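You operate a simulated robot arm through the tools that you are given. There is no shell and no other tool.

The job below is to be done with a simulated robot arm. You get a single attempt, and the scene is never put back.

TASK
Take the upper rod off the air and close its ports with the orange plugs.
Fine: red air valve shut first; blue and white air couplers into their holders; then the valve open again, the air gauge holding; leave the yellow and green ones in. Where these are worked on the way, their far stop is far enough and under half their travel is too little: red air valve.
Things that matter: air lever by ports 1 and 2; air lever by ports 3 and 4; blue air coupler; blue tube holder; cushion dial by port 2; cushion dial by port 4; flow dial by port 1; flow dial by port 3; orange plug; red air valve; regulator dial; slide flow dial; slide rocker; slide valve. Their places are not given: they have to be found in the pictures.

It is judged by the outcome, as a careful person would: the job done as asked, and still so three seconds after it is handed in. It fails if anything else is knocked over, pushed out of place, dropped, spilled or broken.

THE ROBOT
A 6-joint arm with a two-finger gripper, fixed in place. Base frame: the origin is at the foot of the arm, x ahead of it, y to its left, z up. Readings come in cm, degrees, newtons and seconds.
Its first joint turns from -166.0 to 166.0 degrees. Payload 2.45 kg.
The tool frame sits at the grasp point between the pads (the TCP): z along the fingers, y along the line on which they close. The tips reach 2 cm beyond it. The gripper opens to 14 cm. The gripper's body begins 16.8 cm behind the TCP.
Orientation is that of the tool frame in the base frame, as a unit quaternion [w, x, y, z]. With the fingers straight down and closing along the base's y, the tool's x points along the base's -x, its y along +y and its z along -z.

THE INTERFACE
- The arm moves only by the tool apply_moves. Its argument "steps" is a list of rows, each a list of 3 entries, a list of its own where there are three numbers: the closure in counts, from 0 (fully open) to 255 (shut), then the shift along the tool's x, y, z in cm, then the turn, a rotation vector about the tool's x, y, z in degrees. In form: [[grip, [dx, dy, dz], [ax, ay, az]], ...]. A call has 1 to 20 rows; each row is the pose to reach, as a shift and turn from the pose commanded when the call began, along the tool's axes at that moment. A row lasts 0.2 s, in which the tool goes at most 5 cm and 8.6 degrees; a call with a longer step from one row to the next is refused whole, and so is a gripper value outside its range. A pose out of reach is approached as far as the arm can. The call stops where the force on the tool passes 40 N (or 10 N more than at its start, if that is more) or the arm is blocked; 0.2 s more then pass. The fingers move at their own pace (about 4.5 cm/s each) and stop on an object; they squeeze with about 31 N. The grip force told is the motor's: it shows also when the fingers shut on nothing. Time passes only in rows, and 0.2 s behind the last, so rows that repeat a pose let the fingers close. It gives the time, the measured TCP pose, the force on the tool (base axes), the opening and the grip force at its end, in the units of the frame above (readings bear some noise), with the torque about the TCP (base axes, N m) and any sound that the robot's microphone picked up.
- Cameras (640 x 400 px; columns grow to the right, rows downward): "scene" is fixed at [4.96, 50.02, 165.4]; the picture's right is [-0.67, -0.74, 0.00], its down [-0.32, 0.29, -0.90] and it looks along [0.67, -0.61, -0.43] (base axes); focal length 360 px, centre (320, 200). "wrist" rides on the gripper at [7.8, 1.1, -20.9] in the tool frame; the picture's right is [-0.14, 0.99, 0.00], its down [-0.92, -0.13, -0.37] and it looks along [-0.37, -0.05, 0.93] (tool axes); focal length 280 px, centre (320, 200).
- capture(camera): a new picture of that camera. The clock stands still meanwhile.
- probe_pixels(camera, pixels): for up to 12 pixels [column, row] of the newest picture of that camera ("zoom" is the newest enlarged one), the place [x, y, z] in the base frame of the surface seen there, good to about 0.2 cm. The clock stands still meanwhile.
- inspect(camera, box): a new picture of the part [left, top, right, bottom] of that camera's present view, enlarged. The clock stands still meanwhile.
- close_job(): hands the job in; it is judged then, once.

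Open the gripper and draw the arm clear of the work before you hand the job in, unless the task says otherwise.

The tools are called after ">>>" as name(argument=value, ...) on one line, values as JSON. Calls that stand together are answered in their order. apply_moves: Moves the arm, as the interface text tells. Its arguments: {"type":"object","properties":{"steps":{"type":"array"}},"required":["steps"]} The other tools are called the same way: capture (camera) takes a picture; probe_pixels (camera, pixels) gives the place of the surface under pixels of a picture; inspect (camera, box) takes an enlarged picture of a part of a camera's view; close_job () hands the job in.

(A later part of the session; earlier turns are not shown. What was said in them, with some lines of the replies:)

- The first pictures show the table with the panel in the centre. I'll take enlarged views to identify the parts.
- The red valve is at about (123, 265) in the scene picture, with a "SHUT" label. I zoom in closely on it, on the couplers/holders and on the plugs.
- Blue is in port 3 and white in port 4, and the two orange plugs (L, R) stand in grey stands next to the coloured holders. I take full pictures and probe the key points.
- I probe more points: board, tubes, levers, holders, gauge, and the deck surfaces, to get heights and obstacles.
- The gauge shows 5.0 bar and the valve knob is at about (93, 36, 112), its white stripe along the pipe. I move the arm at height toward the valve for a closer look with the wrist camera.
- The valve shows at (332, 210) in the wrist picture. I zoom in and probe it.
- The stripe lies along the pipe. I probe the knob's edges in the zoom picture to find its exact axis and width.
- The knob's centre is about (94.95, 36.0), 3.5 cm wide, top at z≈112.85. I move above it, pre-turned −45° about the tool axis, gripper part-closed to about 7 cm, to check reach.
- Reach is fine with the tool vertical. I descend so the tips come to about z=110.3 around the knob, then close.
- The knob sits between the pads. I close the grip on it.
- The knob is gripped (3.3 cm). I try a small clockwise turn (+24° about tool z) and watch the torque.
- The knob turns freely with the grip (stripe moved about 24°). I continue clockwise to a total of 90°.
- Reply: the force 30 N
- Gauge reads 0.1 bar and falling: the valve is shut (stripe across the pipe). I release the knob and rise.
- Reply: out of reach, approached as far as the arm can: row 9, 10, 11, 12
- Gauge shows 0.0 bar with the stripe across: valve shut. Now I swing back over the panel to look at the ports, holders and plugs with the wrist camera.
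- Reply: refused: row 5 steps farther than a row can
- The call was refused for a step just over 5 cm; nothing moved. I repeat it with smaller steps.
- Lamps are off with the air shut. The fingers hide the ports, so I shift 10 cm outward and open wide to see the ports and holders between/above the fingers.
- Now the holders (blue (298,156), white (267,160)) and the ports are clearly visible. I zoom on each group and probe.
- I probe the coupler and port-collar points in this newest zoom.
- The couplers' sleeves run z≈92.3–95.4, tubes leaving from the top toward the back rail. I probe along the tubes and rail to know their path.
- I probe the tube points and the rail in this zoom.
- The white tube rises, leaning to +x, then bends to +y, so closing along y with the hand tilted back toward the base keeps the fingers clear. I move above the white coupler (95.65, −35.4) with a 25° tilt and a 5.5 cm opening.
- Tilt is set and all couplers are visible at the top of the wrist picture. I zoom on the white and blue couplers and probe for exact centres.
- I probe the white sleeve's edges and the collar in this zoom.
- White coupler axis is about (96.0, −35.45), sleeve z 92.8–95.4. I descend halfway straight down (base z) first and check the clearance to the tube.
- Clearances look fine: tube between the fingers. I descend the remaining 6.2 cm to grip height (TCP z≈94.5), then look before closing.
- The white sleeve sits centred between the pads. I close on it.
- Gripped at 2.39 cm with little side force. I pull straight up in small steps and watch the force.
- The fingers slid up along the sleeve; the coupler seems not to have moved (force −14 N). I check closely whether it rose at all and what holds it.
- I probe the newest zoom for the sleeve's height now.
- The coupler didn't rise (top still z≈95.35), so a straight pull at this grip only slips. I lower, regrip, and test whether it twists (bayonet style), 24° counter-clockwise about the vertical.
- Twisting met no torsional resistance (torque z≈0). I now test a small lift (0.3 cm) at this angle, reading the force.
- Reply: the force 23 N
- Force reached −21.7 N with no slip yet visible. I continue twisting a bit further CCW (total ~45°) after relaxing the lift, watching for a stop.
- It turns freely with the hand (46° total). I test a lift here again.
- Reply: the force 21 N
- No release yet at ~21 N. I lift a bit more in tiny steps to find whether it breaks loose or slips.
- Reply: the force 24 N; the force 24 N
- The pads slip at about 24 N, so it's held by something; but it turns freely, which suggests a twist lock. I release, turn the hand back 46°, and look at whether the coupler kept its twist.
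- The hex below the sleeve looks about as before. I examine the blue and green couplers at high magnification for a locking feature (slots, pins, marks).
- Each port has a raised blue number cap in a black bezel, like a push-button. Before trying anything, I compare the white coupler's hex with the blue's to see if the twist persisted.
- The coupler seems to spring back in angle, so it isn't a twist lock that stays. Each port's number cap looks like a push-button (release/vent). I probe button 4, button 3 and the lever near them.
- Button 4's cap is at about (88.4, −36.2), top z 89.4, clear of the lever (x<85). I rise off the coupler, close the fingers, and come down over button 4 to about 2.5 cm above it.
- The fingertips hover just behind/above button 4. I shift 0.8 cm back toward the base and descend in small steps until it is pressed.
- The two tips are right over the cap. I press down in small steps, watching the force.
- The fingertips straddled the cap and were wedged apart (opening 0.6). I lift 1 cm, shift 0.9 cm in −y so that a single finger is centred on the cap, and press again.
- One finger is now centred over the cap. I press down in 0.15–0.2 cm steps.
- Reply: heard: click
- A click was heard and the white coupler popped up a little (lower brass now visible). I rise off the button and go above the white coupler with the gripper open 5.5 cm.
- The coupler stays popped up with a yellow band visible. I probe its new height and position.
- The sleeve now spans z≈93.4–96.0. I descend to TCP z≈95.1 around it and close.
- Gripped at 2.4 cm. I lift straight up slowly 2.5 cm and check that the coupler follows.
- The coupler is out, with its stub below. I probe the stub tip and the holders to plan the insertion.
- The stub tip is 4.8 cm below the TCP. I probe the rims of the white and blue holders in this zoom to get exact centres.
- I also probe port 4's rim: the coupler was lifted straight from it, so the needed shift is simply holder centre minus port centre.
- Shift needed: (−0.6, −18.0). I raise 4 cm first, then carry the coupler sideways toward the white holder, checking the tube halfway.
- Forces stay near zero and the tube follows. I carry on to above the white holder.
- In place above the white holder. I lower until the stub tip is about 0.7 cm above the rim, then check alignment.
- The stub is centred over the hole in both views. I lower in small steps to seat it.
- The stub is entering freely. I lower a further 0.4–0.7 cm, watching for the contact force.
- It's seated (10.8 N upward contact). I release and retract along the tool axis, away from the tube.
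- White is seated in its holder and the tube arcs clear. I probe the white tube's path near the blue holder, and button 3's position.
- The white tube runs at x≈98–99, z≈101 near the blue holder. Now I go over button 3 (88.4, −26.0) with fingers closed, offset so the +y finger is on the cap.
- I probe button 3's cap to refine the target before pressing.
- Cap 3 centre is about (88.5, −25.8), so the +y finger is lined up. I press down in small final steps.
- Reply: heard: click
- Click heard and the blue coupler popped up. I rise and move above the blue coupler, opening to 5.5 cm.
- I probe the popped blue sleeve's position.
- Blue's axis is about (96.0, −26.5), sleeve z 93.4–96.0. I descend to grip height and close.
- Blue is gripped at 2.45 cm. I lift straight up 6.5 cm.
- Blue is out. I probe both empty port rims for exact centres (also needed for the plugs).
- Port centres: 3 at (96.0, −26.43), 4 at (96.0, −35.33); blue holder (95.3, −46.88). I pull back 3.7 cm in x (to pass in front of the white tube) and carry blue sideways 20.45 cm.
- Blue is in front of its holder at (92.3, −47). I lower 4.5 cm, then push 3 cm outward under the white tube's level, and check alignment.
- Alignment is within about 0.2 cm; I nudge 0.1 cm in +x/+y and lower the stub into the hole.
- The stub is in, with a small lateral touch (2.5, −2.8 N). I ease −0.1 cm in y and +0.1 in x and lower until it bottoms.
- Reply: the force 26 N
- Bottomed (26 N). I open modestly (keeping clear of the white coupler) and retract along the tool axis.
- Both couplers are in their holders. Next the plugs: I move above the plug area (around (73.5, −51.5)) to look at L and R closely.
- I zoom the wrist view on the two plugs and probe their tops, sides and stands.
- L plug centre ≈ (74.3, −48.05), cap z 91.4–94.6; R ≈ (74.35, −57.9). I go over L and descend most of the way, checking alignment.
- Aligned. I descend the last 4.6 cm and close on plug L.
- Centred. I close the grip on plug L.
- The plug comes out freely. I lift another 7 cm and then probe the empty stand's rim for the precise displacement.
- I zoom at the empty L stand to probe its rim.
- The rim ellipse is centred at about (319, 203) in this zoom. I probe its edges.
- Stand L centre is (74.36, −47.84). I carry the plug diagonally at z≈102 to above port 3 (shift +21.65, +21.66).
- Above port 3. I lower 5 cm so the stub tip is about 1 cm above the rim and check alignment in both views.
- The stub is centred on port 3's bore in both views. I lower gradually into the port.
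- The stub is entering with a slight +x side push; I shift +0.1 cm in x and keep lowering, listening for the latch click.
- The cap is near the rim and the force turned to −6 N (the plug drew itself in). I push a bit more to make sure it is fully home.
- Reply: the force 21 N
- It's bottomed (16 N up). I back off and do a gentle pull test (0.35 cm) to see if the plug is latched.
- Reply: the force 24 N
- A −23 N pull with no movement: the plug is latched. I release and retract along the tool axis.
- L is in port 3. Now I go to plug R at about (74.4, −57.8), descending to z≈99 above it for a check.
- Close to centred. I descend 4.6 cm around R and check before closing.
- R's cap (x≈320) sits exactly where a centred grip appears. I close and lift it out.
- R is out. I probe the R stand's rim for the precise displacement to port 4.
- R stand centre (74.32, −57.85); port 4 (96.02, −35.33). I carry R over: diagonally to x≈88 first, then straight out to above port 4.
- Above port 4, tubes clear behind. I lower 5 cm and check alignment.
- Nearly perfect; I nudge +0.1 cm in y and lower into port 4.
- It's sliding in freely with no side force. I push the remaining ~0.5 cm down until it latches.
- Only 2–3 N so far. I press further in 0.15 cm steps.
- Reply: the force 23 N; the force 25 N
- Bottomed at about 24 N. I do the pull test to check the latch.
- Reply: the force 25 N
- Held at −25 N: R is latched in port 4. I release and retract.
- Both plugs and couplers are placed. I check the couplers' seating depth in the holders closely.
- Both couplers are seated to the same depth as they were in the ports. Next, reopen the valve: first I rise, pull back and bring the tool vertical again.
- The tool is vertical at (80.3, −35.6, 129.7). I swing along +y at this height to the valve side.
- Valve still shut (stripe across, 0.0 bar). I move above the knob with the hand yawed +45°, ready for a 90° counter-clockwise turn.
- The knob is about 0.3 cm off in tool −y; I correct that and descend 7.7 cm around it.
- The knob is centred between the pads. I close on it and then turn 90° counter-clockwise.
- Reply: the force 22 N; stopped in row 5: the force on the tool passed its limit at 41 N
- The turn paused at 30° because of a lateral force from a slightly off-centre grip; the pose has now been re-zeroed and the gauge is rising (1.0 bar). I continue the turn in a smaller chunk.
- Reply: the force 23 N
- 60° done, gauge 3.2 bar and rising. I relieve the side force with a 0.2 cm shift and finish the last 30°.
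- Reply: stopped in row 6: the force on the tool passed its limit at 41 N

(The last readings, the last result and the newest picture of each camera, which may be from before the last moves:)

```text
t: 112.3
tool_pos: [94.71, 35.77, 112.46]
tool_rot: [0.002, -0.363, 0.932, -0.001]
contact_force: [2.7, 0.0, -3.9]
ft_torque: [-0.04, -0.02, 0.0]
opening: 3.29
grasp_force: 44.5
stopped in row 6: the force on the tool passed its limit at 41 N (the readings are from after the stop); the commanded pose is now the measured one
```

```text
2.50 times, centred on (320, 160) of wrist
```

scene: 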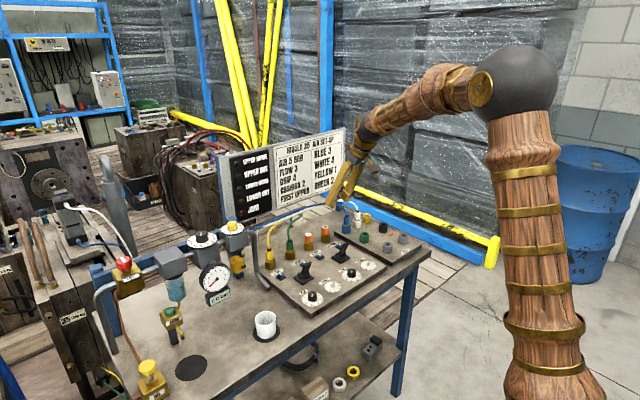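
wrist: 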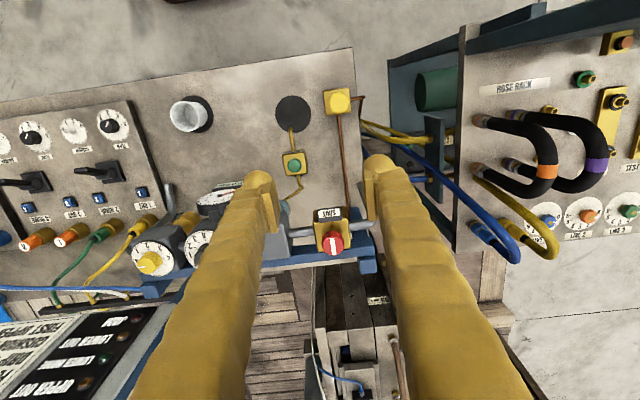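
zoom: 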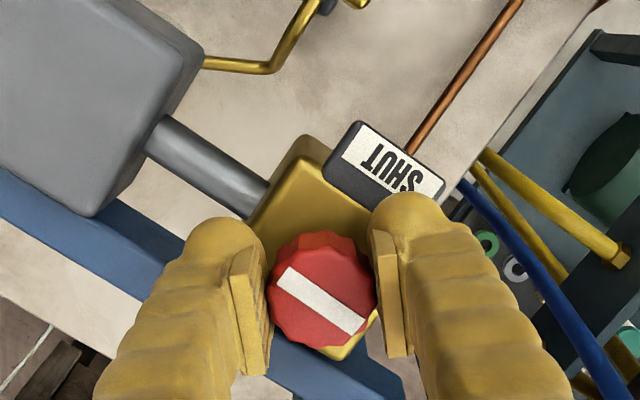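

About 87.6° turned and the gauge is at 4.9 bar. I give it the last few degrees gently.

>>> apply_moves(steps=[[255, [0, 0, 0], [0, 0, -1.5]], [255, [0, 0, 0], [0, 0, -3]], [255, [0, 0, 0], [0, 0, -3]]])

>>> inspect(camera="scene", box=[90, 220, 250, 320])

```text
t: 113.1
tool_pos: [94.68, 35.75, 112.59]
tool_rot: [0.001, -0.387, 0.922, -0.002]
contact_force: [10.6, -5.6, 0.8]
ft_torque: [0.01, -0.13, -0.38]
opening: 3.32
grasp_force: 44.8
```

```text
4.00 times, centred on (170, 270) of scene
```

zoom: 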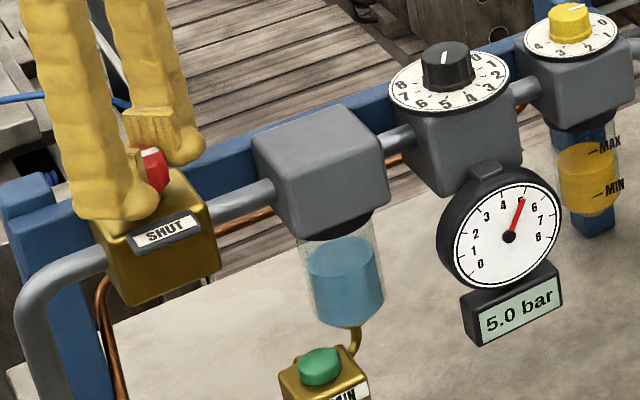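

The knob is at its stop (torque −0.38) and the gauge shows 5.0 bar. I release, rise and draw back.

>>> apply_moves(steps=[[200, [0, 0, 0], [0, 0, 0]], [127, [0, 0, 0], [0, 0, 0]], [127, [0, 0, 0], [0, 0, 0]], [127, [0, 0, 0], [0, 0, 0]], [127, [0, 0, -3], [0, 0, 0]], [127, [0, 0, -7], [0, 0, 0]], [127, [1.5, 1.5, -11], [0, 0, 7]], [127, [4, 4, -14], [0, 0, 14]], [127, [7, 7, -16], [0, 0, 21]], [127, [10, 10, -18], [0, 0, 28]], [127, [13, 13, -20], [0, 0, 35]], [127, [16, 16, -20], [0, 0, 42]], [127, [18, 18, -20], [0, 0, 45]], [127, [18, 18, -20], [0, 0, 45]]])

>>> capture(camera="scene")

>>> inspect(camera="scene", box=[90, 220, 250, 320])

>>> inspect(camera="scene", box=[220, 130, 420, 320])

```text
t: 116.1
tool_pos: [69.03, 36.09, 132.72]
tool_rot: [0.001, -0.005, 1.0, 0.0]
contact_force: [0.2, -1.1, -0.4]
ft_torque: [0.01, 0.01, -0.02]
opening: 7.02
grasp_force: 0.1
```

```text
taken
```

scene: 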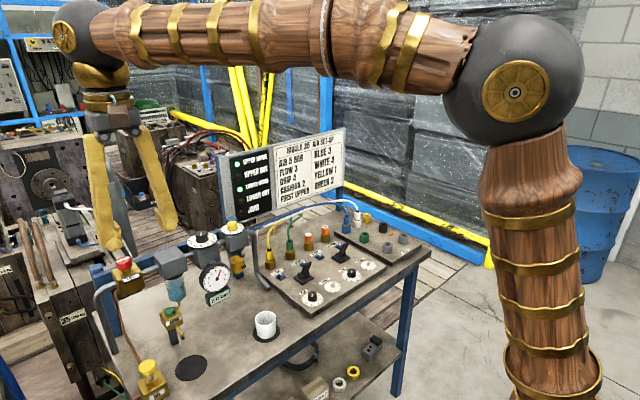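

```text
4.00 times, centred on (170, 270) of scene
```

zoom: 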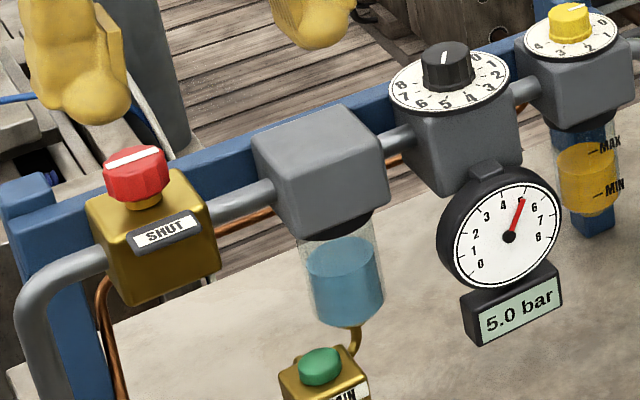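

```text
2.11 times, centred on (320, 225) of scene
```

zoom: 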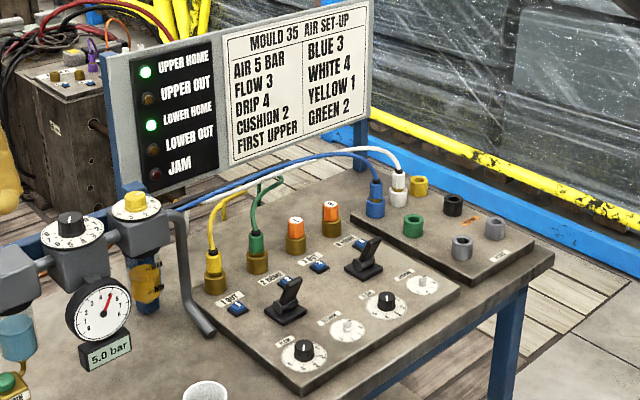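

Gauge is 5.0 bar, green lamps back on, stripe along the pipe. I draw the arm well clear toward the start pose, open the gripper, and let time pass to see that everything holds.

>>> apply_moves(steps=[[60, [1.3, -4.2, -1], [0, 0, 0]], [0, [2.6, -8.4, -2], [0, 0, 0]], [0, [3.9, -12.6, -3], [0, 0, 0]], [0, [5.2, -16.8, -4], [0, 0, 0]], [0, [6.5, -21, -5], [0, 0, 0]], [0, [7.8, -25.2, -6], [0, 0, 0]], [0, [9.1, -29.4, -7], [0, 0, 0]], [0, [10.4, -33.6, -8], [0, 0, 0]], [0, [11.7, -37.8, -9], [0, 0, 0]], [0, [13, -42, -10], [0, 0, 0]], [0, [14.3, -46.2, -11], [0, 0, 0]], [0, [15.6, -50.4, -12], [0, 0, 0]], [0, [16.9, -54.6, -12], [0, 0, 0]], [0, [17.5, -58.5, -12], [0, 0, 0]], [0, [17.5, -58.5, -12], [0, 0, 0]], [0, [17.5, -58.5, -12], [0, 0, 0]], [0, [17.5, -58.5, -12], [0, 0, 0]], [0, [17.5, -58.5, -12], [0, 0, 0]]])

>>> capture(camera="scene")

>>> inspect(camera="scene", box=[90, 220, 250, 320])

>>> inspect(camera="scene", box=[250, 190, 420, 310])

>>> capture(camera="wrist")

```text
t: 119.9
tool_pos: [52.07, -23.27, 144.15]
tool_rot: [0.002, -0.004, 1.0, 0.0]
contact_force: [-0.2, -0.3, 0.1]
ft_torque: [-0.04, 0.0, -0.02]
opening: 14.01
grasp_force: 0.1
```

```text
taken
```

scene: 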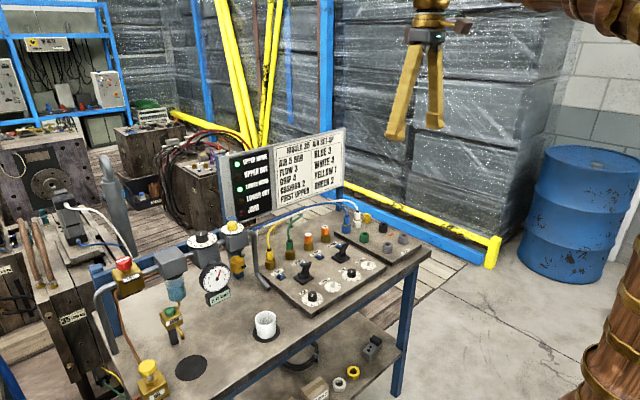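

```text
4.00 times, centred on (170, 270) of scene
```

zoom: 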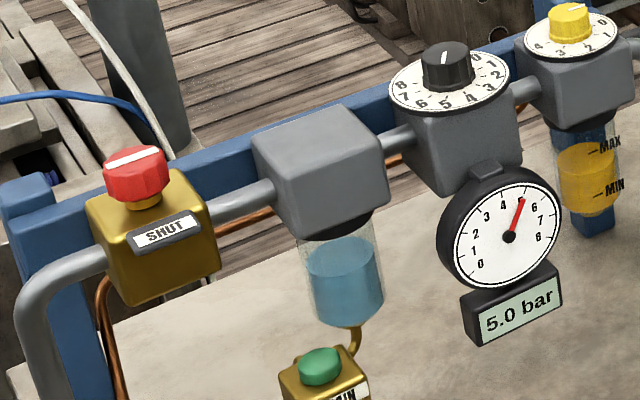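

```text
3.33 times, centred on (335, 250) of scene
```

zoom: 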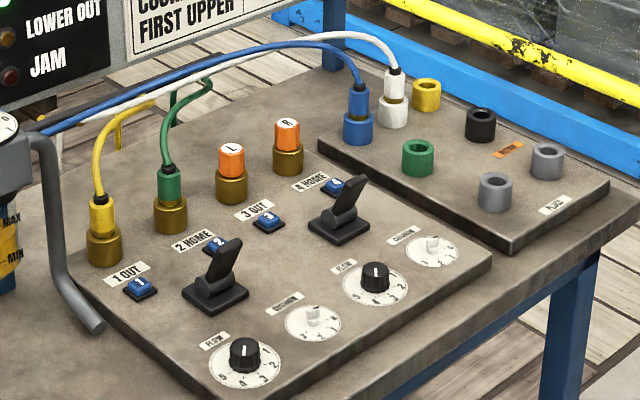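

```text
taken
```

wrist: 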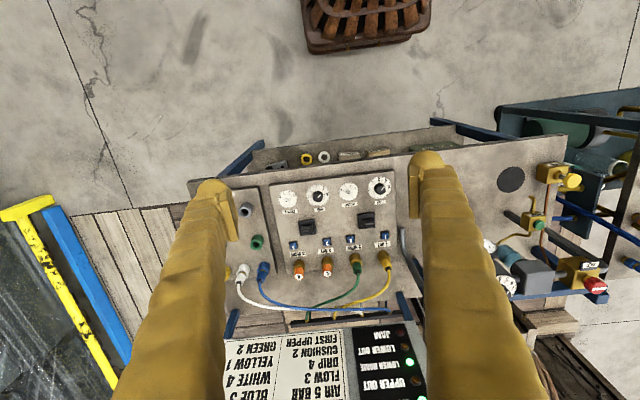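

Gauge holds 5.0 bar with the valve open. Plugs L and R are latched in ports 3 and 4, blue and white are in their holders, and yellow and green are still in. Levers and dials look as they did at the start and the arm is clear, so I hand the job in.

>>> close_job()

```text
The job is handed in.
```

The upper rod is off the air, and both its ports (3 and 4) are closed with the orange plugs. The job is handed in.

- **Valve:** I shut the red air valve first and the gauge dropped to 0.0 bar. After the couplers and plugs were done I opened it again, and the gauge was holding 5.0 bar when I handed in.
- **Couplers:** The blue and white couplers are seated in their own holders, at the same depth as they sat in the ports. They would not pull out by hand force alone. Pressing the blue numbered button beside each port released them with a click.
- **Plugs:** Plug L is in port 3 and plug R is in port 4. The task didn't say which goes where, so I took L and R as left and right. Each held against a pull of about 23–25 N.
- **Left as found:** The yellow and green couplers are still in. The levers and dials looked unchanged, and the "Upper home" and "Lower home" lamps came back on.

Before finding the release button I pulled and twisted the white coupler in its port, which did no visible harm. The gripper is open and the arm is back near its start position, clear of the work.
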